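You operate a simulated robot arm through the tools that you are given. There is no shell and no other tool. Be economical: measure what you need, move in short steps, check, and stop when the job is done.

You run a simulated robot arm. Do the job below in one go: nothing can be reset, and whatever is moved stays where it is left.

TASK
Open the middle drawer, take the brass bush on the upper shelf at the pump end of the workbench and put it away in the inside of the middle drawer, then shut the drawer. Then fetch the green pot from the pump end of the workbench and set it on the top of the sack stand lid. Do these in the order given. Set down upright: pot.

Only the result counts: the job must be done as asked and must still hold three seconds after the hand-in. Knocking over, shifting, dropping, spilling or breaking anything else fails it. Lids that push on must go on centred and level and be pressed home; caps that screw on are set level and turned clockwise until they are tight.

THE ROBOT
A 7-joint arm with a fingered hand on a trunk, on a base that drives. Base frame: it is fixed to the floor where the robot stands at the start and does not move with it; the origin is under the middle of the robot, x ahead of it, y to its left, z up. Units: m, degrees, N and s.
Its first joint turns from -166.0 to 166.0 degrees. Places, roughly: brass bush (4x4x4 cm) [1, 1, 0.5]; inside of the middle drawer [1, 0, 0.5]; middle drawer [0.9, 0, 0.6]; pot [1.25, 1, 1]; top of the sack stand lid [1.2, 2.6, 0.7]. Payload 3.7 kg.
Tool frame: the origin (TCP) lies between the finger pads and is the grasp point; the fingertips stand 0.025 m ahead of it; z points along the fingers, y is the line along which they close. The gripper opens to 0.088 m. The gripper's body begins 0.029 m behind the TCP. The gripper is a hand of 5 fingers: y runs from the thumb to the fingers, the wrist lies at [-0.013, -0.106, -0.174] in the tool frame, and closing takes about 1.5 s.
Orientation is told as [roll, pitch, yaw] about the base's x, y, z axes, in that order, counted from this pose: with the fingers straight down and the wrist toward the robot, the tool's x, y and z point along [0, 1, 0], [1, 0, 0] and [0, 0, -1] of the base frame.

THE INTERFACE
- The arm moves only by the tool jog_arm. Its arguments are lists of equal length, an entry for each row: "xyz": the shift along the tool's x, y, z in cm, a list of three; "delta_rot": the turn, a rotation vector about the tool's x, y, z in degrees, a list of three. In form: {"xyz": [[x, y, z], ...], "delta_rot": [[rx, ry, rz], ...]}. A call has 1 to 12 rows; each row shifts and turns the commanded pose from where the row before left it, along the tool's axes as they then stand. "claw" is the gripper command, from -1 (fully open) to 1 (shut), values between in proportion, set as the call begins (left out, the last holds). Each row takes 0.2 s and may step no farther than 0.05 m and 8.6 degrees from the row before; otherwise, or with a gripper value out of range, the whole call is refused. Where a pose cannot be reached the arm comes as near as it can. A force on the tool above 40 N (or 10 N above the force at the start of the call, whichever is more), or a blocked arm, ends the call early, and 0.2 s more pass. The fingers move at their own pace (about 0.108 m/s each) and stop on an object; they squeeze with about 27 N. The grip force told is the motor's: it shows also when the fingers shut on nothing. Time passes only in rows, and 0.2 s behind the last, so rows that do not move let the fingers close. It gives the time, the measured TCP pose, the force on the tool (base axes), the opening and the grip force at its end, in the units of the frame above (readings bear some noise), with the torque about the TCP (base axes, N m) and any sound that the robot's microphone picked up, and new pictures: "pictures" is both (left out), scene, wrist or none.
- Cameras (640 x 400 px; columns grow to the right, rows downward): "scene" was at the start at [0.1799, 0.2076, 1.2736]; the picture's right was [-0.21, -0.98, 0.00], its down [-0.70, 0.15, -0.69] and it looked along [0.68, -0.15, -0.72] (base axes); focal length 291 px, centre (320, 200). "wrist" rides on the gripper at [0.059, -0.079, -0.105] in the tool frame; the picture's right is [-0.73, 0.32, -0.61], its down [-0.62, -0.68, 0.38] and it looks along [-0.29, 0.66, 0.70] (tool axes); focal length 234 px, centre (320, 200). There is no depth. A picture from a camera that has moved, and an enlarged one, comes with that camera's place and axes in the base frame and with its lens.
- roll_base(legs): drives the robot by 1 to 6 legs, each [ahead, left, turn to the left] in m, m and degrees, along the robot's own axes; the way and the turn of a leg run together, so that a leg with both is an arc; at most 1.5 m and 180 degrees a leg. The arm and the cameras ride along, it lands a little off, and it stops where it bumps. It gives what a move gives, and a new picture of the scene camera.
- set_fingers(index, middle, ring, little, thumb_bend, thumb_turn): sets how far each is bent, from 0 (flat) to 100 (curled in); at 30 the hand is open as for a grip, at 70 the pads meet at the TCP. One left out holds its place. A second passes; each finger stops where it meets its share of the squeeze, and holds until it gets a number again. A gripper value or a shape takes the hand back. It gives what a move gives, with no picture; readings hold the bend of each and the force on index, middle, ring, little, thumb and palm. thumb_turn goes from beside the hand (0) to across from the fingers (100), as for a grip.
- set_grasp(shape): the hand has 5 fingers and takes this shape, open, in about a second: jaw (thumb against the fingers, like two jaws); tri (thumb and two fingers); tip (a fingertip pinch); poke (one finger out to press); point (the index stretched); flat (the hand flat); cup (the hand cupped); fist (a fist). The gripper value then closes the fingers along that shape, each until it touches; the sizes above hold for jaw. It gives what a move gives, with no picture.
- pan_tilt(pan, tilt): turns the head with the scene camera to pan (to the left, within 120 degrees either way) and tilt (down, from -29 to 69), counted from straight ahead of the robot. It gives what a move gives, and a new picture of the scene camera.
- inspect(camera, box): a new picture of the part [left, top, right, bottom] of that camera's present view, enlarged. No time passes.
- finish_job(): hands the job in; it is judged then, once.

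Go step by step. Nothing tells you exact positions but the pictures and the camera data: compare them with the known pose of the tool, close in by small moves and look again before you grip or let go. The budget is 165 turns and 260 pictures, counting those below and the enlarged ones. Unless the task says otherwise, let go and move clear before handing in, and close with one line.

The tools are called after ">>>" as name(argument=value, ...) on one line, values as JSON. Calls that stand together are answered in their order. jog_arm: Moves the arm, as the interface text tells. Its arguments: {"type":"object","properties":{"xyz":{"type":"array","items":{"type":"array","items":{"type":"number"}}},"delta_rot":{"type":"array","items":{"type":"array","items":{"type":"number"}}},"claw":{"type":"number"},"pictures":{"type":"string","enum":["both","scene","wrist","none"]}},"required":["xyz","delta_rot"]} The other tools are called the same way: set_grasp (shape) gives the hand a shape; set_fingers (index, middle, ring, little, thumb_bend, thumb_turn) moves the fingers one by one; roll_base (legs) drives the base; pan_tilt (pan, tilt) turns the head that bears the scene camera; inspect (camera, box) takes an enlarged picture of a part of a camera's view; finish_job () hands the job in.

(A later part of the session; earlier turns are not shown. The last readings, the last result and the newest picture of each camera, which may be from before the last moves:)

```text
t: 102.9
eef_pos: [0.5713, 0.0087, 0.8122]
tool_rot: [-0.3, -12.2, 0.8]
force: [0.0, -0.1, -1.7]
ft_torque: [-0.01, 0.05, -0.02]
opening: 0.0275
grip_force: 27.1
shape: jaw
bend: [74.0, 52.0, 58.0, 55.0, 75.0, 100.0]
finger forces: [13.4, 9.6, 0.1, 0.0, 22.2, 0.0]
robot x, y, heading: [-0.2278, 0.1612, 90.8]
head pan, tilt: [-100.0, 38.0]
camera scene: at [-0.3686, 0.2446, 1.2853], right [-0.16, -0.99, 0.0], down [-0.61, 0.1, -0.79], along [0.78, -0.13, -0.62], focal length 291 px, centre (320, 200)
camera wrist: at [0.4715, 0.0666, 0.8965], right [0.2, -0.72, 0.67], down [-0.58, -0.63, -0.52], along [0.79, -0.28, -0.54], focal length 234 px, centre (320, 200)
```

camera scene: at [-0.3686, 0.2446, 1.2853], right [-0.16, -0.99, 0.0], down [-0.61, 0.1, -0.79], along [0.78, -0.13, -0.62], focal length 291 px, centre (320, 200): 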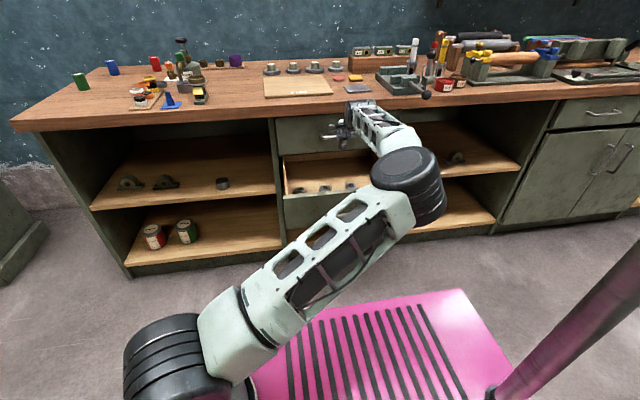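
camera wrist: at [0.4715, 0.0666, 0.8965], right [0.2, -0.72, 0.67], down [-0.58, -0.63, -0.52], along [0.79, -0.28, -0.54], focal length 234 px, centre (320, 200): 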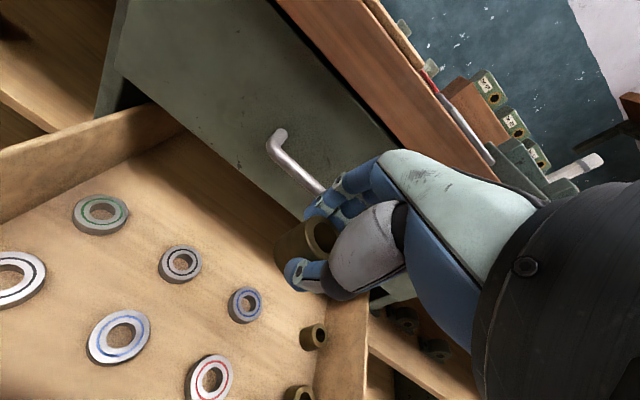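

The free spot that clears the fingers best is amid four bearings at [0.594, 0.005], with the hand yawed about -42° so that thumb and fingers go into the diagonal gaps. I'll yaw at height first.

>>> jog_arm(xyz=[[0, 0, 0], [0, 0, 0], [0, 0, 0], [0, 0, 0], [0, 0, 0]], delta_rot=[[0, -1.75, 8.2], [0, -1.75, 8.2], [0, -1.75, 8.2], [0, -1.75, 8.2], [0, -1.75, 8.2]])

```text
t: 104.1
eef_pos: [0.5753, 0.01, 0.8138]
tool_rot: [-0.1, -12.3, -41.4]
force: [-0.3, 0.5, -1.6]
ft_torque: [0.01, 0.05, 0.04]
opening: 0.0275
grip_force: 26.5
shape: jaw
bend: [74.0, 52.0, 58.0, 55.0, 75.0, 100.0]
finger forces: [13.3, 9.7, 0.0, 0.0, 22.1, 0.1]
robot x, y, heading: [-0.2319, 0.1611, 90.8]
head pan, tilt: [-100.0, 38.0]
camera scene: at [-0.3686, 0.2445, 1.2853], right [-0.16, -0.99, 0.0], down [-0.61, 0.1, -0.79], along [0.78, -0.13, -0.62], focal length 291 px, centre (320, 200)
camera wrist: at [0.5381, 0.1183, 0.8982], right [-0.34, -0.67, 0.66], down [-0.85, -0.08, -0.52], along [0.4, -0.74, -0.54], focal length 234 px, centre (320, 200)
```

scene: 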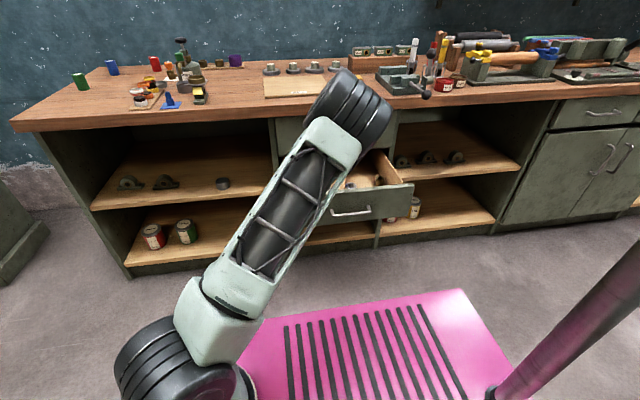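
wrist: 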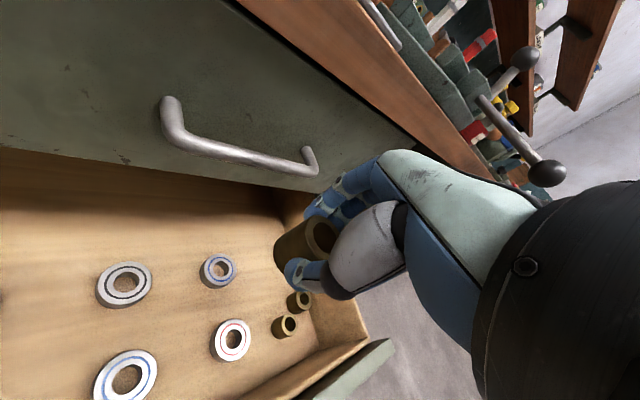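

The hand is turned. I'll descend towards the spot, stopping a few cm above the floor of the drawer.

>>> jog_arm(xyz=[[0.15, -0.55, 4.2], [0.15, -0.55, 4.2], [0.15, -0.55, 4.2], [0.15, -0.55, 4.2], [0.1, -0.55, 4.2]], delta_rot=[[0, 0, 0], [0, 0, 0], [0, 0, 0], [0, 0, 0], [0, 0, 0]])

>>> inspect(camera="wrist", box=[120, 140, 400, 400])

```text
t: 105.3
eef_pos: [0.5907, 0.0018, 0.6048]
tool_rot: [-0.1, -12.3, -41.2]
force: [0.9, -0.1, -1.5]
ft_torque: [0.02, 0.04, -0.01]
opening: 0.0276
grip_force: 27.6
shape: jaw
bend: [74.0, 52.0, 58.0, 55.0, 75.0, 100.0]
finger forces: [13.4, 9.8, 0.1, 0.1, 22.1, 0.0]
robot x, y, heading: [-0.2279, 0.1623, 90.8]
head pan, tilt: [-100.0, 38.0]
camera scene: at [-0.3686, 0.2446, 1.2853], right [-0.16, -0.99, 0.0], down [-0.61, 0.1, -0.79], along [0.78, -0.13, -0.62], focal length 291 px, centre (320, 200)
camera wrist: at [0.5537, 0.1113, 0.6897], right [-0.34, -0.67, 0.66], down [-0.85, -0.08, -0.52], along [0.4, -0.74, -0.54], focal length 234 px, centre (320, 200)
```

scene: 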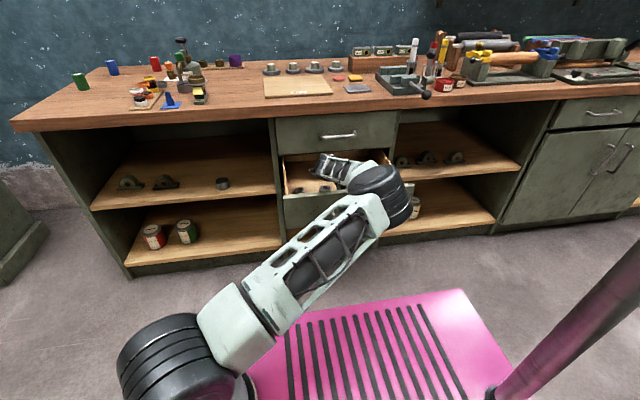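
wrist: 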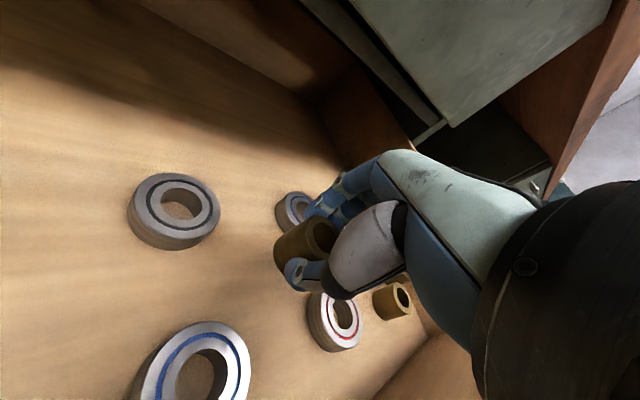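

```text
1.54 times, centred on (260, 270) of wrist
camera zoom: at [0.5537, 0.1113, 0.6897], right [-0.34, -0.67, 0.66], down [-0.85, -0.08, -0.52], along [0.4, -0.74, -0.54], focal length 360 px, centre (412, 92)
```

zoom: 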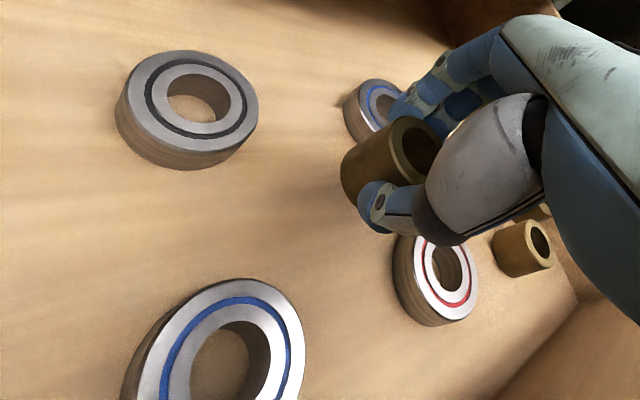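

The held bush is centred between the four bearings. I'll lower it gently towards the drawer floor.

>>> jog_arm(xyz=[[0, -0.25, 1.2], [0, -0.25, 1.2], [0, -0.12, 0.6]], delta_rot=[[0, 0, 0], [0, 0, 0], [0, 0, 0]], pictures="none")

>>> inspect(camera="wrist", box=[180, 140, 420, 380])

```text
t: 106.1
eef_pos: [0.5908, 0.0014, 0.5725]
tool_rot: [-0.1, -12.3, -41.2]
force: [0.0, 0.2, -2.3]
ft_torque: [0.01, 0.0, -0.01]
opening: 0.0276
grip_force: 27.0
shape: jaw
bend: [74.0, 52.0, 58.0, 55.0, 75.0, 100.0]
finger forces: [13.5, 9.8, 0.0, 0.1, 22.1, 0.1]
robot x, y, heading: [-0.2293, 0.1634, 90.9]
head pan, tilt: [-100.0, 38.0]
```

```text
1.67 times, centred on (300, 260) of wrist
camera zoom: at [0.5561, 0.1107, 0.6573], right [-0.34, -0.67, 0.66], down [-0.85, -0.08, -0.52], along [0.4, -0.74, -0.54], focal length 390 px, centre (353, 100)
```

zoom: 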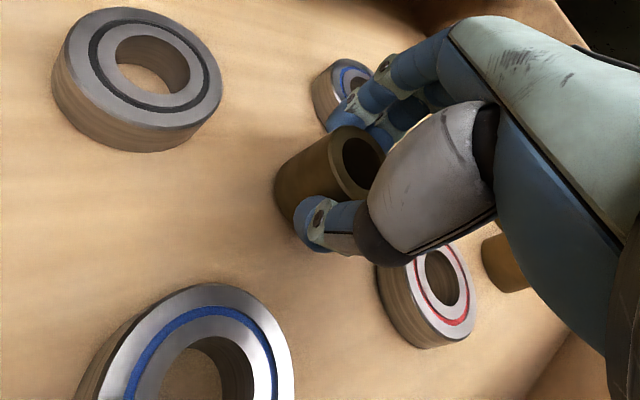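

>>> jog_arm(xyz=[[0, -0.08, 0.4], [0, -0.08, 0.4]], delta_rot=[[0, 0, 0], [0, 0, 0]], pictures="none")

>>> inspect(camera="wrist", box=[180, 140, 420, 380])

```text
t: 106.7
eef_pos: [0.5928, 0.0021, 0.5653]
tool_rot: [0.0, -12.4, -41.2]
force: [0.0, 2.2, 16.4]
ft_torque: [-0.01, -0.01, 0.0]
opening: 0.0291
grip_force: 27.3
shape: jaw
bend: [74.0, 51.0, 58.0, 55.0, 77.0, 100.0]
finger forces: [15.8, 10.3, 0.0, 0.0, 26.9, 0.0]
robot x, y, heading: [-0.2287, 0.1613, 90.8]
head pan, tilt: [-100.0, 38.0]
```

```text
1.67 times, centred on (300, 260) of wrist
camera zoom: at [0.5568, 0.1111, 0.6514], right [-0.34, -0.67, 0.66], down [-0.85, -0.09, -0.52], along [0.4, -0.74, -0.54], focal length 390 px, centre (353, 100)
```

zoom: 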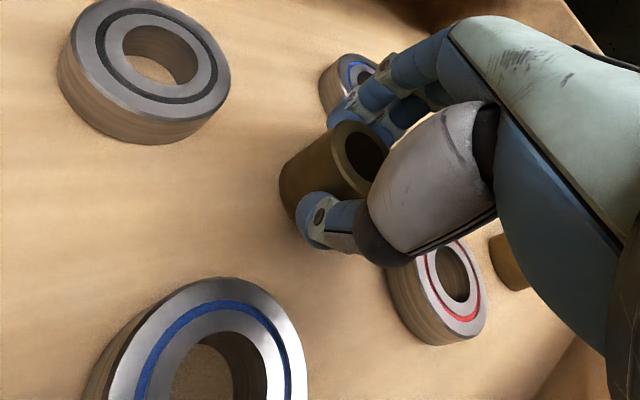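

The bush has touched the floor (about 17 N up). I'll open the hand just a little.

>>> jog_arm(xyz=[[0, 0.04, -0.2], [0, 0, 0], [0, 0, 0], [0, 0, 0], [0, 0, 0]], delta_rot=[[0, 0, 0], [0, 0, 0], [0, 0, 0], [0, 0, 0], [0, 0, 0]], claw=-0.3, pictures="none")

>>> inspect(camera="wrist", box=[180, 140, 420, 380])

```text
t: 107.9
eef_pos: [0.5914, 0.0005, 0.5648]
tool_rot: [-0.2, -12.3, -41.3]
force: [-0.2, 0.4, 0.3]
ft_torque: [-0.02, 0.01, 0.05]
opening: 0.0566
grip_force: 0.0
shape: jaw
bend: [28.0, 39.0, 36.0, 36.0, 62.0, 100.0]
finger forces: [0.0, 0.0, 0.1, 0.0, 0.0, 0.0]
robot x, y, heading: [-0.2275, 0.1628, 90.9]
head pan, tilt: [-100.0, 38.0]
```

```text
1.67 times, centred on (300, 260) of wrist
camera zoom: at [0.5564, 0.1107, 0.6509], right [-0.34, -0.67, 0.66], down [-0.85, -0.08, -0.52], along [0.4, -0.74, -0.54], focal length 390 px, centre (353, 100)
```

zoom: 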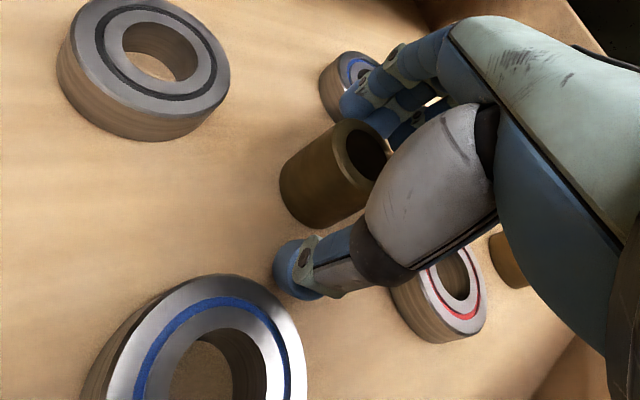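

The bush stands upright by itself. I'll rise straight up, clear of the drawer.

>>> jog_arm(xyz=[[0, 0.4, -2], [0, 0.4, -2], [0, 0.8, -3.8], [0, 0.8, -3.8], [0, 0.8, -3.8], [0, 0.8, -3.8], [0, 0.4, -2]], delta_rot=[[0, 0, 0], [0, 0, 0], [0, 0, 0], [0, 0, 0], [0, 0, 0], [0, 0, 0], [0, 0, 0]], pictures="wrist")

```text
t: 109.5
eef_pos: [0.5921, 0.0031, 0.7809]
tool_rot: [-0.1, -12.4, -41.2]
force: [0.6, -0.7, -0.6]
ft_torque: [-0.02, -0.03, -0.02]
opening: 0.0569
grip_force: 0.1
shape: jaw
bend: [28.0, 39.0, 36.0, 36.0, 62.0, 100.0]
finger forces: [0.0, 0.0, 0.0, 0.0, 0.0, 0.0]
robot x, y, heading: [-0.2258, 0.1616, 90.6]
head pan, tilt: [-100.0, 38.0]
camera wrist: at [0.5557, 0.1128, 0.8672], right [-0.34, -0.67, 0.66], down [-0.85, -0.08, -0.52], along [0.4, -0.74, -0.54], focal length 234 px, centre (320, 200)
```

wrist: 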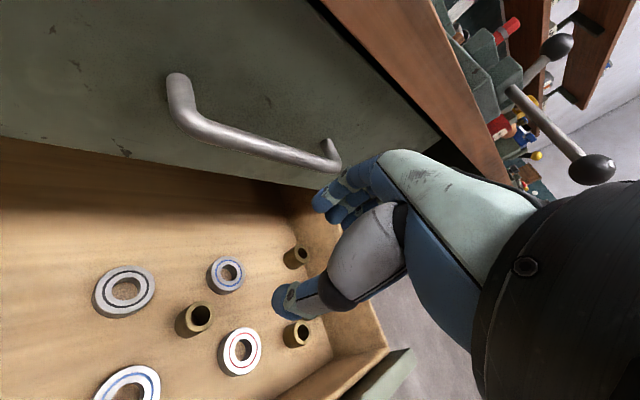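

The bush stands among the bearings in the drawer. Now I'll draw the hand back over the front panel and turn it back to face the handle.

>>> jog_arm(xyz=[[-2.2, -2.3, -0.9], [-2.2, -2.3, -0.9], [-2.2, -2.3, -0.9], [-2.2, -2.3, -0.9], [-2.2, -2.3, -0.5], [-2.2, -2.3, -0.5], [-2.2, -2.3, -0.5]], delta_rot=[[0, 0, 0], [0, 0, 0], [0, 0, 0], [0, 0, 0], [0, 0, 0], [0, 0, 0], [0, 0, 0]], pictures="none")

>>> jog_arm(xyz=[[0, 0, 0], [0, 0, 0], [0, 0, 0], [0, 0, 0], [0, 0, 0]], delta_rot=[[0, 1.75, -8.1], [0, 1.75, -8.1], [0, 1.75, -8.1], [0, 1.75, -8.1], [0, 1.75, -8.1]], pictures="scene")

```text
t: 111.1
eef_pos: [0.3629, -0.0009, 0.7988]
tool_rot: [-0.1, -12.3, -41.2]
force: [0.0, 0.4, 0.1]
ft_torque: [0.02, 0.02, 0.04]
opening: 0.0568
grip_force: 0.0
shape: jaw
bend: [28.0, 39.0, 35.0, 36.0, 62.0, 100.0]
finger forces: [0.0, 0.0, 0.0, 0.0, 0.0, 0.0]
robot x, y, heading: [-0.23, 0.1612, 91.0]
head pan, tilt: [-100.0, 38.0]
```

```text
t: 112.3
eef_pos: [0.3629, -0.0004, 0.7988]
tool_rot: [-0.1, -12.3, 0.2]
force: [0.5, 0.4, 0.0]
ft_torque: [0.03, 0.03, -0.01]
opening: 0.057
grip_force: 0.0
shape: jaw
bend: [28.0, 39.0, 35.0, 36.0, 62.0, 100.0]
finger forces: [0.0, 0.0, 0.0, 0.0, 0.0, 0.0]
robot x, y, heading: [-0.2311, 0.1612, 90.7]
head pan, tilt: [-100.0, 38.0]
camera scene: at [-0.3687, 0.2446, 1.2853], right [-0.16, -0.99, 0.0], down [-0.61, 0.1, -0.79], along [0.78, -0.13, -0.62], focal length 291 px, centre (320, 200)
```

scene: 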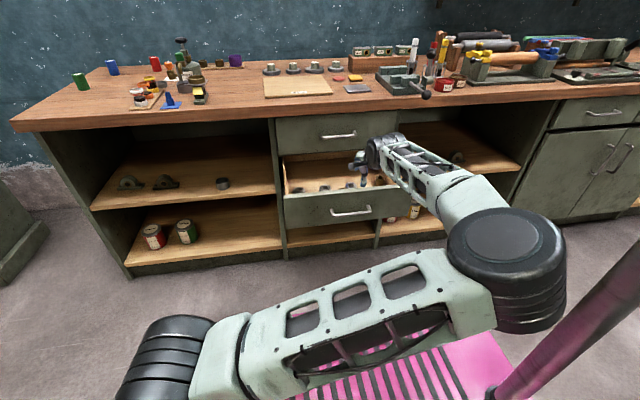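

Now pitch to -55° and lower before the handle.

>>> jog_arm(xyz=[[0, 0, 0], [0, 0, 0], [0, 0, 0], [0, 0, 0], [0, 0, 0], [0, -3.5, 2.1], [0, -3.5, 2.1], [0, -3.5, 2.1], [0, -3.5, 2.1]], delta_rot=[[-8.5, 0, 0], [-8.5, 0, 0], [-8.5, 0, 0], [-8.5, 0, 0], [-8.5, 0, 0], [0, 0, 0], [0, 0, 0], [0, 0, 0], [0, 0, 0]], claw=-0.3)

```text
t: 114.3
eef_pos: [0.3513, -0.0027, 0.6357]
tool_rot: [-0.2, -54.7, 0.4]
force: [-0.2, 0.9, -0.1]
ft_torque: [0.02, 0.0, -0.04]
opening: 0.0572
grip_force: 0.0
shape: jaw
bend: [28.0, 39.0, 35.0, 36.0, 62.0, 100.0]
finger forces: [0.1, 0.0, 0.0, 0.0, 0.0, 0.0]
robot x, y, heading: [-0.226, 0.1629, 90.7]
head pan, tilt: [-100.0, 38.0]
camera scene: at [-0.3687, 0.2446, 1.2853], right [-0.16, -0.99, 0.0], down [-0.61, 0.1, -0.79], along [0.78, -0.13, -0.62], focal length 291 px, centre (320, 200)
camera wrist: at [0.2196, 0.0561, 0.6304], right [-0.31, -0.73, 0.62], down [-0.08, -0.63, -0.78], along [0.95, -0.29, 0.13], focal length 234 px, centre (320, 200)
```

scene: 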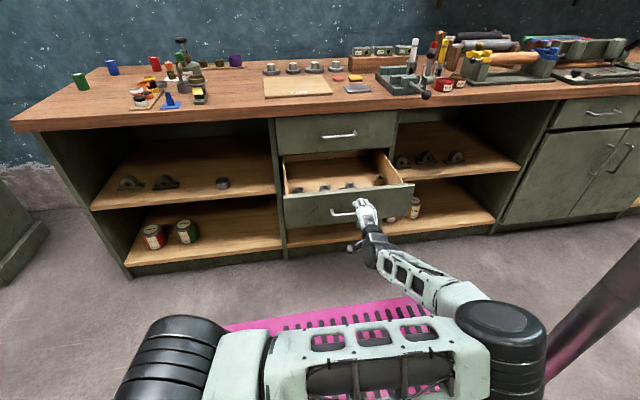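
wrist: 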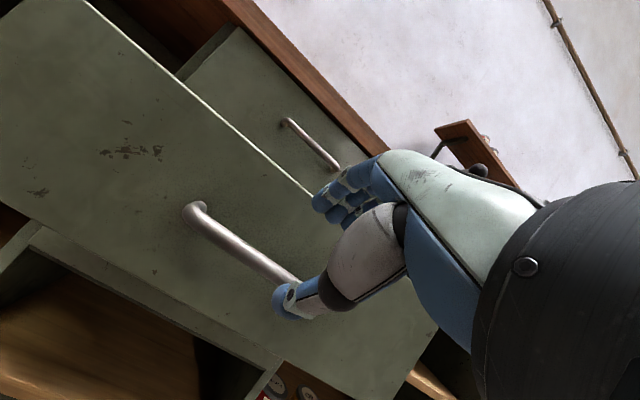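

It's the same view as before the first grasp. I'll go in and close on the bar.

>>> jog_arm(xyz=[[0, -0.3, 3.1], [0, -0.3, 3.1]], delta_rot=[[0, 0, 0], [0, 0, 0]], pictures="none")

>>> jog_arm(xyz=[[0, 0, 0], [0, 0, 0], [0, 0, 0], [0, 0, 0], [0, 0, 0], [0, 0, 0], [0, 0, 0]], delta_rot=[[0, 0, 0], [0, 0, 0], [0, 0, 0], [0, 0, 0], [0, 0, 0], [0, 0, 0], [0, 0, 0]], claw=1, pictures="none")

>>> inspect(camera="scene", box=[270, 120, 450, 270])

```text
t: 114.9
eef_pos: [0.3969, -0.0022, 0.5936]
tool_rot: [-0.2, -54.8, 0.4]
force: [0.1, 0.2, 0.2]
ft_torque: [-0.03, 0.01, 0.0]
opening: 0.0569
grip_force: 0.1
shape: jaw
bend: [28.0, 39.0, 35.0, 36.0, 62.0, 100.0]
finger forces: [0.0, 0.0, 0.0, 0.0, 0.0, 0.1]
robot x, y, heading: [-0.2307, 0.1602, 90.9]
head pan, tilt: [-100.0, 38.0]
```

```text
t: 116.5
eef_pos: [0.396, -0.0028, 0.5941]
tool_rot: [-0.3, -54.8, 0.4]
force: [0.7, -0.5, -5.9]
ft_torque: [-0.18, 0.03, 0.01]
opening: 0.0067
grip_force: 27.1
shape: jaw
bend: [72.0, 65.0, 62.0, 68.0, 73.0, 100.0]
finger forces: [10.6, 4.9, 2.5, 2.8, 24.7, 0.0]
robot x, y, heading: [-0.229, 0.1617, 90.7]
head pan, tilt: [-100.0, 38.0]
```

```text
2.67 times, centred on (360, 195) of scene
camera zoom: at [-0.3685, 0.2445, 1.2854], right [-0.16, -0.99, 0.0], down [-0.61, 0.1, -0.79], along [0.78, -0.13, -0.62], focal length 777 px, centre (213, 213)
```

zoom: 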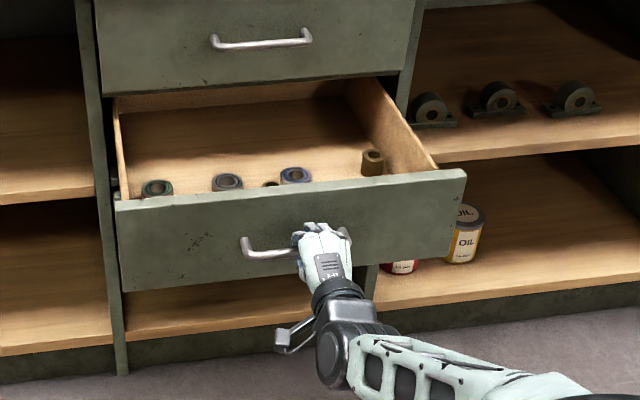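

A firm grip on the handle. I'll push the drawer in.

>>> jog_arm(xyz=[[0, 1.27, 1.8], [0, 1.27, 1.8], [0, 1.27, 1.8], [0, 1.27, 1.8], [0, 1.27, 1.8], [0, 1.27, 1.8]], delta_rot=[[0, 0, 0], [0, 0, 0], [0, 0, 0], [0, 0, 0], [0, 0, 0], [0, 0, 0]], pictures="none")

>>> jog_arm(xyz=[[0, 1.27, 1.8], [0, 1.27, 1.8], [0, 1.27, 1.8], [0, 1.27, 1.8], [0, 1.27, 1.8]], delta_rot=[[0, 0, 0], [0, 0, 0], [0, 0, 0], [0, 0, 0], [0, 0, 0]], pictures="scene")

```text
t: 117.9
eef_pos: [0.5288, -0.0032, 0.5935]
tool_rot: [-0.3, -54.7, 0.4]
force: [0.0, 3.7, -4.3]
ft_torque: [-0.13, 0.09, 0.06]
opening: 0.0069
grip_force: 26.7
shape: jaw
bend: [72.0, 66.0, 63.0, 68.0, 73.0, 100.0]
finger forces: [11.3, 4.8, 2.7, 3.2, 23.6, 0.0]
robot x, y, heading: [-0.2264, 0.1609, 90.7]
head pan, tilt: [-100.0, 38.0]
```

```text
t: 119.1
eef_pos: [0.6399, -0.0024, 0.5941]
tool_rot: [-0.1, -54.7, 0.3]
force: [-0.2, -3.4, -3.5]
ft_torque: [-0.21, 0.03, -0.1]
opening: 0.0072
grip_force: 26.6
shape: jaw
bend: [72.0, 66.0, 63.0, 71.0, 73.0, 100.0]
finger forces: [11.2, 4.7, 2.7, 3.5, 23.0, 0.0]
robot x, y, heading: [-0.2258, 0.1599, 91.2]
head pan, tilt: [-100.0, 38.0]
camera scene: at [-0.3685, 0.2444, 1.2854], right [-0.16, -0.99, 0.0], down [-0.61, 0.1, -0.79], along [0.78, -0.13, -0.62], focal length 291 px, centre (320, 200)
```

scene: 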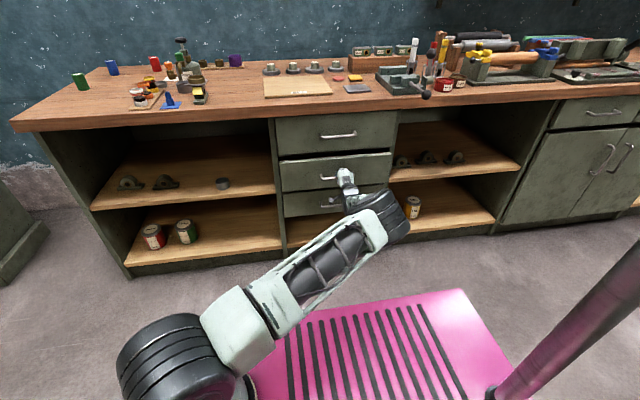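

Nearly shut, about 2 cm left. I'll push in small steps until it stops.

>>> jog_arm(xyz=[[0, 0.58, 0.82], [0, 0.58, 0.82], [0, 0.3, 0.4], [0, 0.3, 0.4], [0, 0.3, 0.4]], delta_rot=[[0, 0, 0], [0, 0, 0], [0, 0, 0], [0, 0, 0], [0, 0, 0]], pictures="none")

>>> inspect(camera="scene", box=[260, 100, 420, 230])

```text
t: 120.3
eef_pos: [0.674, -0.003, 0.5913]
tool_rot: [-0.1, -54.4, 0.3]
force: [-26.0, 3.1, -20.2]
ft_torque: [0.01, 0.15, -0.04]
opening: 0.0091
grip_force: 27.2
shape: jaw
bend: [73.0, 73.0, 70.0, 70.0, 75.0, 100.0]
finger forces: [0.1, 0.1, 0.0, 0.1, 34.0, 0.0]
robot x, y, heading: [-0.2278, 0.1597, 90.6]
head pan, tilt: [-100.0, 38.0]
```

```text
3.08 times, centred on (340, 165) of scene
camera zoom: at [-0.3686, 0.2446, 1.2854], right [-0.16, -0.99, 0.0], down [-0.61, 0.1, -0.79], along [0.78, -0.13, -0.62], focal length 897 px, centre (258, 308)
```

zoom: 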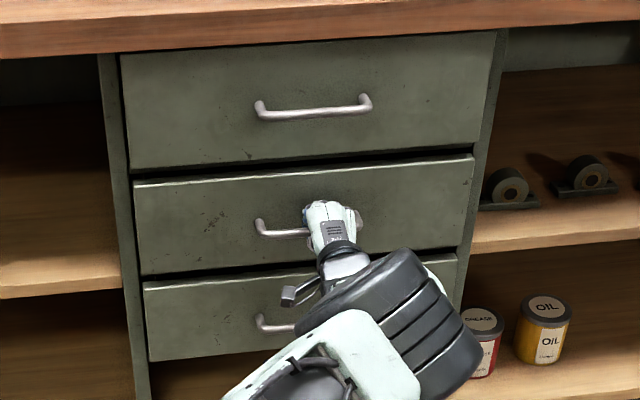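

The drawer has met its stop (26 N). I'll open the hand and withdraw along the fingers without catching the bar.

>>> jog_arm(xyz=[[0, -0.2, -0.3], [0, 0, 0], [0, 0, 0], [0, 0, 0], [0, 0, 0], [0, 0, 0], [0, 0, 0]], delta_rot=[[0, 0, 0], [0, 0, 0], [0, 0, 0], [0, 0, 0], [0, 0, 0], [0, 0, 0], [0, 0, 0]], claw=-0.4, pictures="none")

>>> jog_arm(xyz=[[0, 0, -2], [0, 0, -3], [0, 0, -3.5], [0, 0, -3.5], [0, 0, -3.5]], delta_rot=[[0, 0, 0], [0, 0, 0], [0, 0, 0], [0, 0, 0], [0, 0, 0]], pictures="none")

>>> inspect(camera="scene", box=[260, 100, 420, 230])

```text
t: 121.9
eef_pos: [0.6717, -0.0019, 0.5954]
tool_rot: [-0.2, -54.7, 0.4]
force: [-32.7, 1.4, 0.8]
ft_torque: [0.05, -0.36, -0.12]
opening: 0.0502
grip_force: 0.1
shape: jaw
bend: [75.0, 45.0, 40.0, 35.0, 58.0, 99.0]
finger forces: [14.4, 10.4, 7.2, 0.1, 0.0, 0.1]
robot x, y, heading: [-0.2319, 0.1571, 90.9]
head pan, tilt: [-100.0, 38.0]
```

```text
t: 123.1
eef_pos: [0.5479, -0.001, 0.6822]
tool_rot: [-0.4, -54.7, 0.6]
force: [-0.4, 0.5, -0.3]
ft_torque: [0.0, 0.02, -0.03]
opening: 0.0615
grip_force: 0.1
shape: jaw
bend: [28.0, 37.0, 34.0, 35.0, 58.0, 99.0]
finger forces: [0.0, 0.1, 0.0, 0.0, 0.0, 0.0]
robot x, y, heading: [-0.2297, 0.1639, 90.7]
head pan, tilt: [-100.0, 38.0]
```

```text
3.08 times, centred on (340, 165) of scene
camera zoom: at [-0.3686, 0.2446, 1.2853], right [-0.16, -0.99, 0.0], down [-0.61, 0.1, -0.79], along [0.78, -0.13, -0.62], focal length 897 px, centre (258, 308)
```

zoom: 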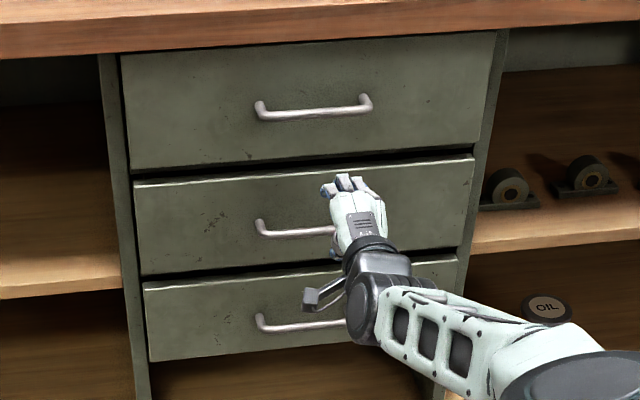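

The drawer is shut flush with its neighbours. Next the pot: I'll raise the hand, point it down again, and look at the pot from nearby.

>>> jog_arm(xyz=[[0, 0, -4], [0, 0, -4], [0, 0, -4], [0, 0, 0], [0, 0, 0], [0, 0, 0], [0, 0, 0], [0, 0, 0], [0, 0, 0], [0, 0, 0]], delta_rot=[[0, 0, 0], [0, 0, 0], [0, 0, 0], [8, 0, 0], [8, 0, 0], [8, 0, 0], [8, 0, 0], [8, 0, 0], [8, 0, 0], [7, 0, 0]], claw=-1, pictures="none")

>>> jog_arm(xyz=[[0, 0, -4], [0, 0, -4], [0, 0, -4], [0, 0, -4], [0, 0, -4], [0, 0, -4], [0, 0, -4], [0, 0, -4], [0, 0, -4]], delta_rot=[[0, 0, 0], [0, 0, 0], [0, 0, 0], [0, 0, 0], [0, 0, 0], [0, 0, 0], [0, 0, 0], [0, 0, 0], [0, 0, 0]], pictures="none")

>>> roll_base(legs=[[0.4, 0, -0.7]])

```text
t: 125.3
eef_pos: [0.4467, -0.0014, 0.7523]
tool_rot: [-0.1, 0.4, 0.1]
force: [0.0, -0.2, 0.2]
ft_torque: [-0.01, -0.03, 0.0]
opening: 0.0875
grip_force: 0.0
shape: jaw
bend: [30.0, 30.0, 30.0, 30.0, 30.0, 98.0]
finger forces: [0.0, 0.1, 0.1, 0.0, 0.0, 0.1]
robot x, y, heading: [-0.2312, 0.1631, 90.8]
head pan, tilt: [-100.0, 38.0]
```

```text
t: 127.3
eef_pos: [0.446, -0.0015, 1.1111]
tool_rot: [-0.2, 0.5, 0.1]
force: [-0.5, -0.4, 0.5]
ft_torque: [0.01, 0.03, 0.0]
opening: 0.0877
grip_force: 0.1
shape: jaw
bend: [30.0, 30.0, 30.0, 30.0, 30.0, 98.0]
finger forces: [0.0, 0.0, 0.1, 0.1, 0.0, 0.0]
robot x, y, heading: [-0.2287, 0.1603, 90.8]
head pan, tilt: [-100.0, 38.0]
```

```text
t: 129.8
eef_pos: [0.4419, 0.3927, 1.1133]
tool_rot: [-0.2, 0.2, -0.9]
force: [-0.6, -0.3, 0.6]
ft_torque: [-0.01, -0.03, 0.03]
opening: 0.0876
grip_force: 0.1
shape: jaw
bend: [30.0, 30.0, 30.0, 30.0, 30.0, 98.0]
finger forces: [0.0, 0.0, 0.0, 0.0, 0.1, 0.0]
robot x, y, heading: [-0.2329, 0.5671, 89.8]
head pan, tilt: [-100.0, 38.0]
camera scene: at [-0.3685, 0.6543, 1.2853], right [-0.18, -0.98, 0.0], down [-0.61, 0.11, -0.79], along [0.78, -0.14, -0.62], focal length 291 px, centre (320, 200)
```

scene: 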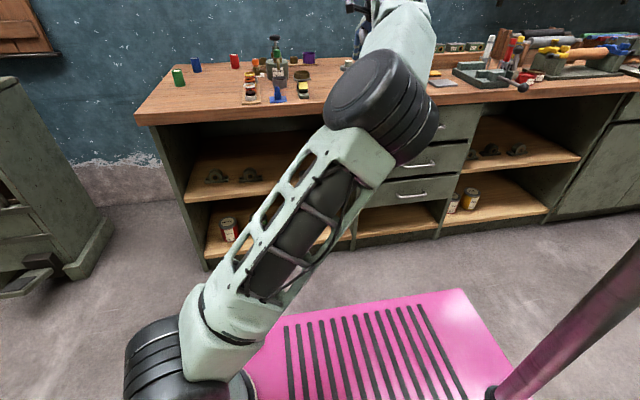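

>>> inspect(camera="scene", box=[140, 30, 330, 130])

```text
3.37 times, centred on (235, 80) of scene
camera zoom: at [-0.3685, 0.6543, 1.2853], right [-0.18, -0.98, 0.0], down [-0.61, 0.11, -0.79], along [0.78, -0.14, -0.62], focal length 982 px, centre (606, 604)
```

zoom: 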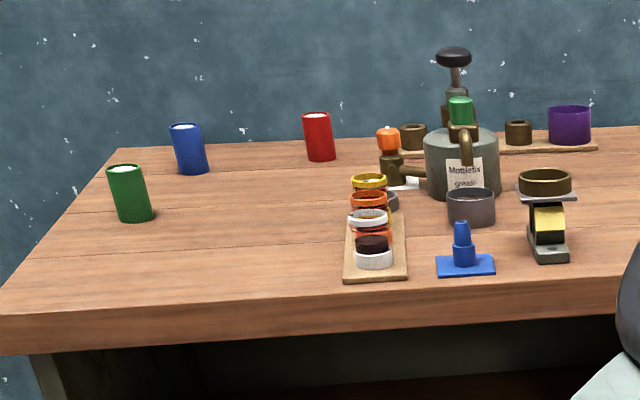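

The green pot stands at [1.0, 1.005], about 4.5 cm wide and 6 cm tall (top z ≈ 0.96). I'll roll nearer and bring the hand across in front of the bench items.

>>> roll_base(legs=[[0.15, -0.17, 0.2]])

>>> jog_arm(xyz=[[4.8, 0, 0], [4.8, 0, 0], [4.8, 0, 0], [4.8, 0, 0], [4.8, 0, 0], [4.8, 0, 0], [4.8, 0, 0], [4.8, 0, 0], [4.8, 0, 0], [3, 0, 0]], delta_rot=[[0, 0, 0], [0, 0, 0], [0, 0, 0], [0, 0, 0], [0, 0, 0], [0, 0, 0], [0, 0, 0], [0, 0, 0], [0, 0, 0], [0, 0, 0]])

```text
t: 131.5
eef_pos: [0.6133, 0.5401, 1.1111]
tool_rot: [-0.2, 0.3, -1.1]
force: [0.0, 0.3, 0.2]
ft_torque: [0.0, -0.03, 0.03]
opening: 0.0876
grip_force: 0.1
shape: jaw
bend: [30.0, 30.0, 30.0, 30.0, 30.0, 98.0]
finger forces: [0.0, 0.1, 0.1, 0.0, 0.1, 0.0]
robot x, y, heading: [-0.058, 0.7146, 89.6]
head pan, tilt: [-100.0, 38.0]
camera scene: at [-0.196, 0.8038, 1.2853], right [-0.18, -0.98, 0.0], down [-0.61, 0.11, -0.79], along [0.77, -0.14, -0.62], focal length 291 px, centre (320, 200)
```

scene: 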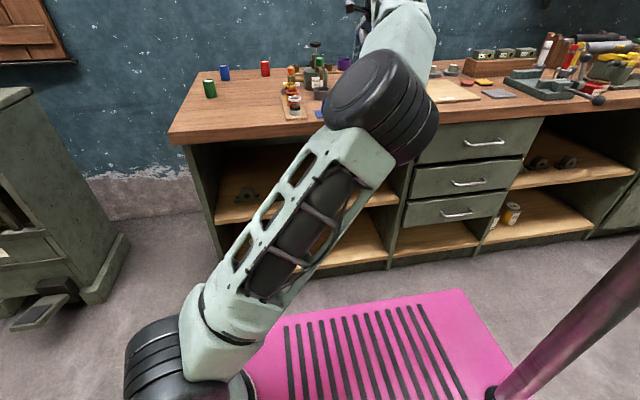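

```text
t: 133.7
eef_pos: [0.6242, 1.0027, 1.1117]
tool_rot: [-0.2, 0.3, -1.2]
force: [-0.2, -0.5, 0.7]
ft_torque: [0.01, 0.05, 0.02]
opening: 0.0878
grip_force: 0.1
shape: jaw
bend: [30.0, 30.0, 30.0, 30.0, 30.0, 98.0]
finger forces: [0.0, 0.0, 0.0, 0.0, 0.1, 0.1]
robot x, y, heading: [-0.0611, 0.7193, 89.5]
head pan, tilt: [-100.0, 38.0]
camera scene: at [-0.196, 0.8037, 1.2853], right [-0.18, -0.98, 0.0], down [-0.61, 0.11, -0.79], along [0.77, -0.14, -0.62], focal length 291 px, centre (320, 200)
camera wrist: at [0.5453, 1.0633, 1.2162], right [0.31, -0.73, 0.61], down [-0.7, -0.61, -0.38], along [0.65, -0.31, -0.7], focal length 234 px, centre (320, 200)
```

scene: 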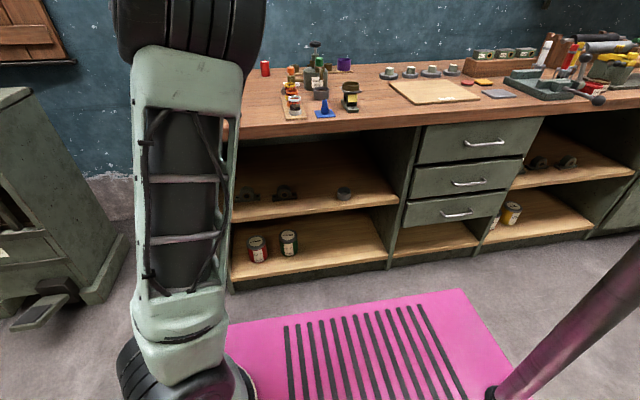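
wrist: 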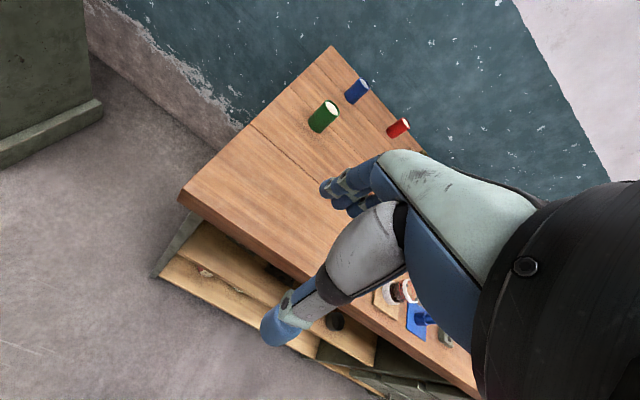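

The pot is at [0.998, 1.012]. I'll advance over it, keeping 7 cm above.

>>> jog_arm(xyz=[[0.2, 4.6, 0.4], [0.2, 4.6, 0.4], [0.2, 4.6, 0.4], [0.2, 4.6, 0.4], [0.2, 4.6, 0.4], [0.2, 4.6, 0.4], [0.2, 4.6, 0.4]], delta_rot=[[0, 0, 0], [0, 0, 0], [0, 0, 0], [0, 0, 0], [0, 0, 0], [0, 0, 0], [0, 0, 0]])

```text
t: 135.3
eef_pos: [0.8863, 1.0095, 1.0832]
tool_rot: [-0.2, 0.4, -1.1]
force: [0.4, 0.1, 0.7]
ft_torque: [0.0, 0.02, -0.04]
opening: 0.0881
grip_force: 0.1
shape: jaw
bend: [30.0, 30.0, 30.0, 30.0, 30.0, 98.0]
finger forces: [0.0, 0.0, 0.0, 0.0, 0.1, 0.0]
out of reach, approached as far as the arm can: row 6, 7
robot x, y, heading: [-0.0552, 0.718, 89.5]
head pan, tilt: [-100.0, 38.0]
camera scene: at [-0.1961, 0.8037, 1.2853], right [-0.18, -0.98, 0.0], down [-0.61, 0.11, -0.79], along [0.77, -0.14, -0.62], focal length 291 px, centre (320, 200)
camera wrist: at [0.8081, 1.0694, 1.1886], right [0.31, -0.73, 0.61], down [-0.7, -0.61, -0.38], along [0.65, -0.31, -0.7], focal length 234 px, centre (320, 200)
```

scene: 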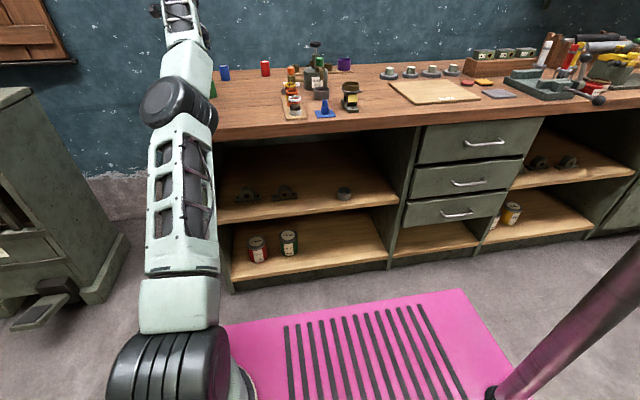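
wrist: 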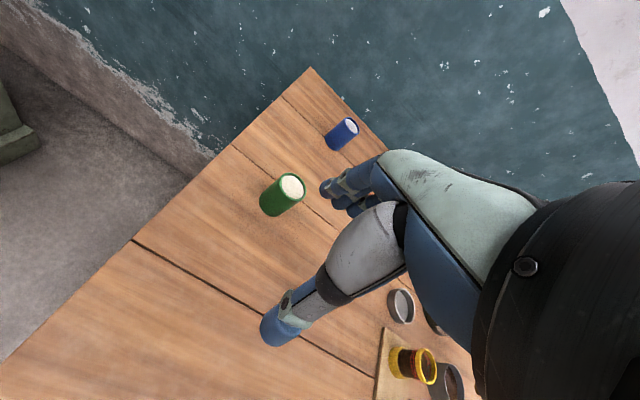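

Reach ends at x ≈ 0.89 from here. I'll draw the hand back 8 cm and roll 18 cm closer to the bench.

>>> jog_arm(xyz=[[0, -4, 0], [0, -4, 0]], delta_rot=[[0, 0, 0], [0, 0, 0]], pictures="none")

>>> roll_base(legs=[[0, -0.18, 0.3]])

```text
t: 135.9
eef_pos: [0.8057, 1.0079, 1.0853]
tool_rot: [-0.1, 0.3, -1.1]
force: [0.5, 0.9, 0.1]
ft_torque: [0.0, -0.02, 0.01]
opening: 0.0877
grip_force: 0.1
shape: jaw
bend: [30.0, 30.0, 30.0, 30.0, 30.0, 98.0]
finger forces: [0.0, 0.1, 0.0, 0.0, 0.0, 0.0]
robot x, y, heading: [-0.056, 0.7172, 89.6]
head pan, tilt: [-100.0, 38.0]
```

```text
t: 137.4
eef_pos: [0.9841, 1.0116, 1.0861]
tool_rot: [-0.3, 0.3, -0.8]
force: [-1.2, -0.8, -0.3]
ft_torque: [0.01, 0.0, -0.01]
opening: 0.0878
grip_force: 0.1
shape: jaw
bend: [30.0, 30.0, 30.0, 30.0, 30.0, 98.0]
finger forces: [0.0, 0.0, 0.0, 0.1, 0.1, 0.0]
robot x, y, heading: [0.12, 0.7172, 90.0]
head pan, tilt: [-100.0, 38.0]
camera scene: at [-0.0156, 0.802, 1.2853], right [-0.18, -0.98, 0.0], down [-0.61, 0.11, -0.79], along [0.78, -0.14, -0.62], focal length 291 px, centre (320, 200)
```

scene: 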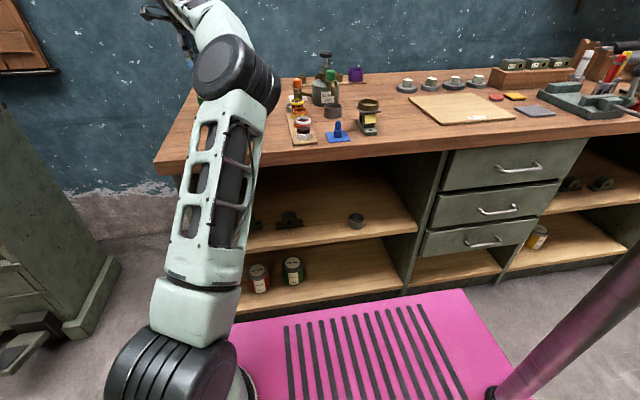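

>>> jog_arm(xyz=[[0.1, 1.6, 2], [0, 0, 3]], delta_rot=[[0, 0, 0], [0, 0, 0]], pictures="wrist")

```text
t: 138.1
eef_pos: [1.0015, 1.0119, 1.037]
tool_rot: [-0.1, 0.3, -0.7]
force: [0.3, -0.1, 0.0]
ft_torque: [0.01, -0.02, 0.01]
opening: 0.0878
grip_force: 0.0
shape: jaw
bend: [30.0, 30.0, 30.0, 30.0, 30.0, 98.0]
finger forces: [0.1, 0.1, 0.0, 0.1, 0.0, 0.0]
robot x, y, heading: [0.122, 0.7177, 90.1]
head pan, tilt: [-100.0, 38.0]
camera wrist: at [0.9231, 1.0725, 1.1419], right [0.32, -0.73, 0.61], down [-0.69, -0.62, -0.38], along [0.65, -0.3, -0.7], focal length 234 px, centre (320, 200)
```

wrist: 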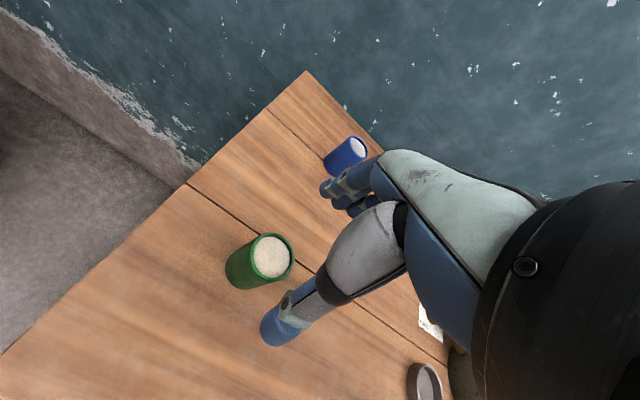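

The pot is right below, top rim at z ≈ 0.96. I'll descend in two parts with a look between.

>>> jog_arm(xyz=[[0.2, 0.2, 3], [0, 0, 3]], delta_rot=[[0, 0, 0], [0, 0, 0]], pictures="wrist")

```text
t: 138.7
eef_pos: [1.0023, 1.0132, 0.9768]
tool_rot: [-0.2, 0.3, -0.8]
force: [-0.1, -0.8, -0.1]
ft_torque: [-0.01, 0.0, 0.0]
opening: 0.0878
grip_force: 0.0
shape: jaw
bend: [30.0, 30.0, 30.0, 30.0, 30.0, 98.0]
finger forces: [0.0, 0.0, 0.0, 0.1, 0.1, 0.0]
robot x, y, heading: [0.1202, 0.7186, 90.1]
head pan, tilt: [-100.0, 38.0]
camera wrist: at [0.9244, 1.0745, 1.0815], right [0.32, -0.73, 0.61], down [-0.69, -0.62, -0.38], along [0.65, -0.3, -0.7], focal length 234 px, centre (320, 200)
```

wrist: 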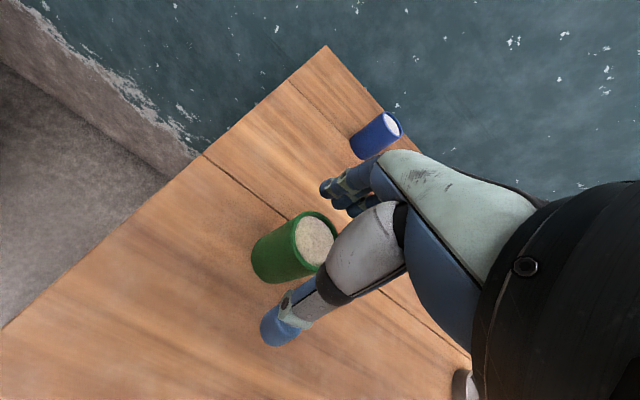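

>>> jog_arm(xyz=[[0, 0.4, 1.5], [0, 0, 1.5]], delta_rot=[[0, 0, 0], [0, 0, 0]], pictures="none")

>>> jog_arm(xyz=[[0, 0, 0], [0, 0, 0], [0, 0, 0], [0, 0, 0], [0, 0, 0], [0, 0, 0], [0, 0, 0], [0, 0, 0]], delta_rot=[[0, 0, 0], [0, 0, 0], [0, 0, 0], [0, 0, 0], [0, 0, 0], [0, 0, 0], [0, 0, 0], [0, 0, 0]], claw=1, pictures="wrist")

```text
t: 139.2
eef_pos: [1.0066, 1.0158, 0.9468]
tool_rot: [-0.1, 0.3, -0.7]
force: [-0.3, 0.3, 0.2]
ft_torque: [0.01, -0.01, -0.02]
opening: 0.0878
grip_force: 0.0
shape: jaw
bend: [30.0, 30.0, 30.0, 30.0, 30.0, 98.0]
finger forces: [0.1, 0.1, 0.1, 0.1, 0.0, 0.0]
robot x, y, heading: [0.1198, 0.7164, 89.7]
head pan, tilt: [-100.0, 38.0]
```

```text
t: 141.1
eef_pos: [1.0065, 1.0163, 0.9464]
tool_rot: [-0.1, 0.3, -0.8]
force: [-0.5, -0.2, -0.1]
ft_torque: [-0.03, 0.02, 0.01]
opening: 0.0349
grip_force: 26.6
shape: jaw
bend: [74.0, 48.0, 54.0, 51.0, 73.0, 100.0]
finger forces: [14.2, 8.5, 0.4, 0.1, 23.3, 0.0]
robot x, y, heading: [0.1204, 0.7211, 89.8]
head pan, tilt: [-100.0, 38.0]
camera wrist: at [0.9285, 1.0751, 1.0512], right [0.32, -0.73, 0.61], down [-0.69, -0.62, -0.38], along [0.65, -0.3, -0.7], focal length 234 px, centre (320, 200)
```

wrist: 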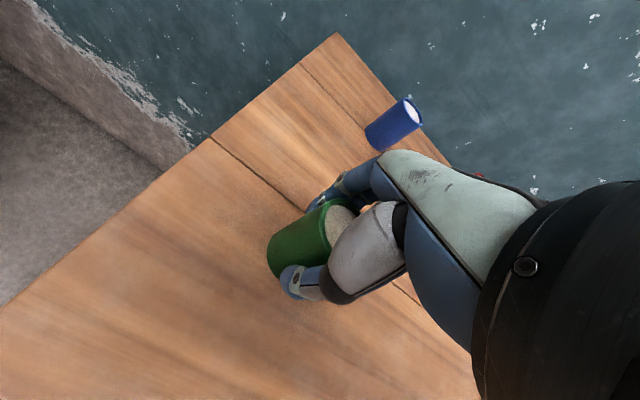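

The pot is gripped. I'll lift it straight up gently.

>>> jog_arm(xyz=[[0, 0, -1], [0, 0, -2], [0, 0, -2.5], [0, 0, -2.5], [0, 0, -2.5], [0, 0, -2]], delta_rot=[[0, 0, 0], [0, 0, 0], [0, 0, 0], [0, 0, 0], [0, 0, 0], [0, 0, 0]])

```text
t: 142.4
eef_pos: [1.0071, 1.0132, 1.0713]
tool_rot: [-0.2, 0.4, -0.8]
force: [0.0, -0.4, -0.4]
ft_torque: [0.02, 0.03, 0.03]
opening: 0.0349
grip_force: 27.1
shape: jaw
bend: [74.0, 48.0, 54.0, 51.0, 73.0, 100.0]
finger forces: [14.3, 8.6, 0.4, 0.1, 23.3, 0.0]
robot x, y, heading: [0.1199, 0.7157, 89.8]
head pan, tilt: [-100.0, 38.0]
camera scene: at [-0.0156, 0.802, 1.2853], right [-0.18, -0.98, 0.0], down [-0.61, 0.11, -0.79], along [0.78, -0.14, -0.62], focal length 291 px, centre (320, 200)
camera wrist: at [0.9289, 1.074, 1.1762], right [0.32, -0.73, 0.61], down [-0.69, -0.61, -0.38], along [0.65, -0.3, -0.7], focal length 234 px, centre (320, 200)
```

scene: 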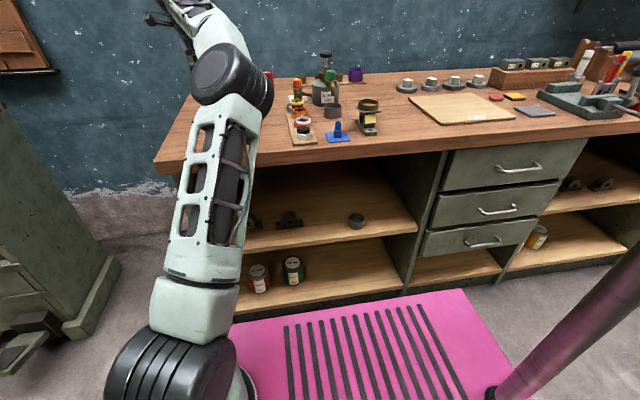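
wrist: 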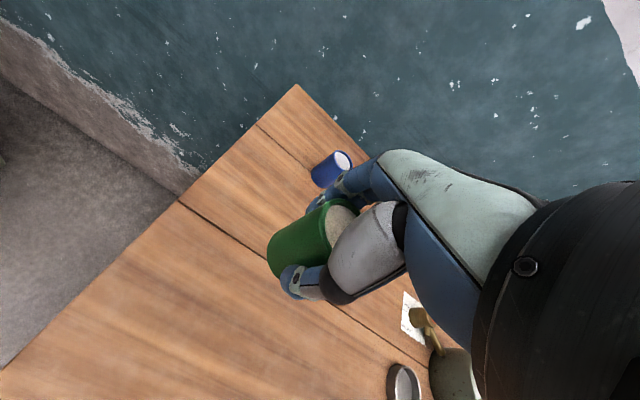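

The pot is well held. I'll roll back from the bench, carrying it level.

>>> roll_base(legs=[[0, 0.38, 0]])

>>> pan_tilt(pan=-70, tilt=32)

```text
t: 144.9
eef_pos: [0.6212, 1.0152, 1.0713]
tool_rot: [-0.2, 0.3, -0.9]
force: [0.1, -0.1, 0.0]
ft_torque: [0.02, 0.01, -0.01]
opening: 0.0353
grip_force: 27.3
shape: jaw
bend: [74.0, 48.0, 54.0, 51.0, 73.0, 100.0]
finger forces: [14.4, 8.6, 0.5, 0.0, 23.3, 0.0]
robot x, y, heading: [-0.2621, 0.7172, 89.8]
head pan, tilt: [-100.0, 38.0]
camera scene: at [-0.4017, 0.8029, 1.2853], right [-0.18, -0.98, 0.0], down [-0.61, 0.11, -0.79], along [0.78, -0.14, -0.62], focal length 291 px, centre (320, 200)
```

scene: 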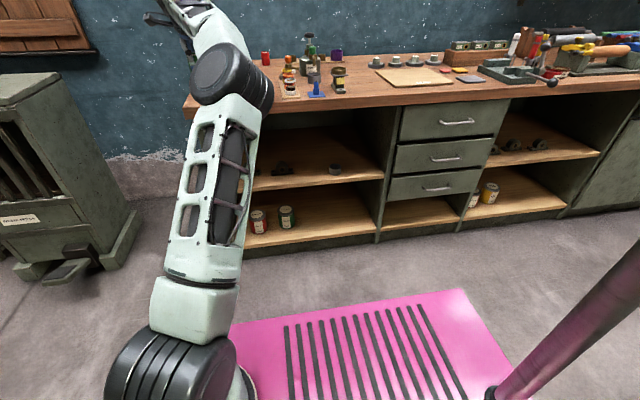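

```text
t: 145.8
eef_pos: [0.6203, 1.016, 1.0719]
tool_rot: [-0.2, 0.4, -0.8]
force: [-0.1, 0.0, -0.8]
ft_torque: [-0.02, 0.03, -0.01]
opening: 0.0351
grip_force: 26.7
shape: jaw
bend: [74.0, 48.0, 54.0, 51.0, 73.0, 100.0]
finger forces: [14.3, 8.5, 0.4, 0.0, 23.3, 0.0]
robot x, y, heading: [-0.264, 0.7197, 89.8]
head pan, tilt: [-70.0, 32.0]
camera scene: at [-0.4024, 0.8485, 1.2945], right [0.34, -0.94, 0.0], down [-0.5, -0.18, -0.85], along [0.8, 0.29, -0.53], focal length 291 px, centre (320, 200)
```

scene: 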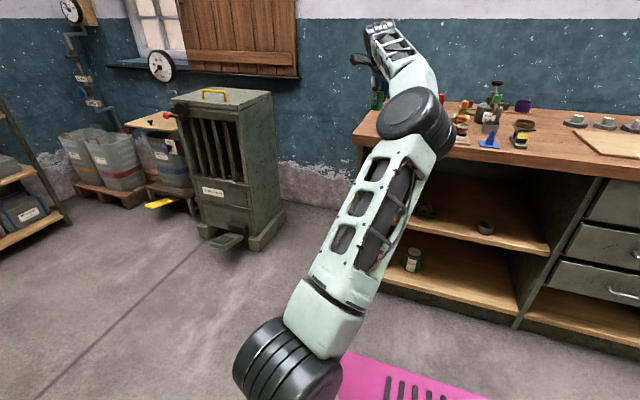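

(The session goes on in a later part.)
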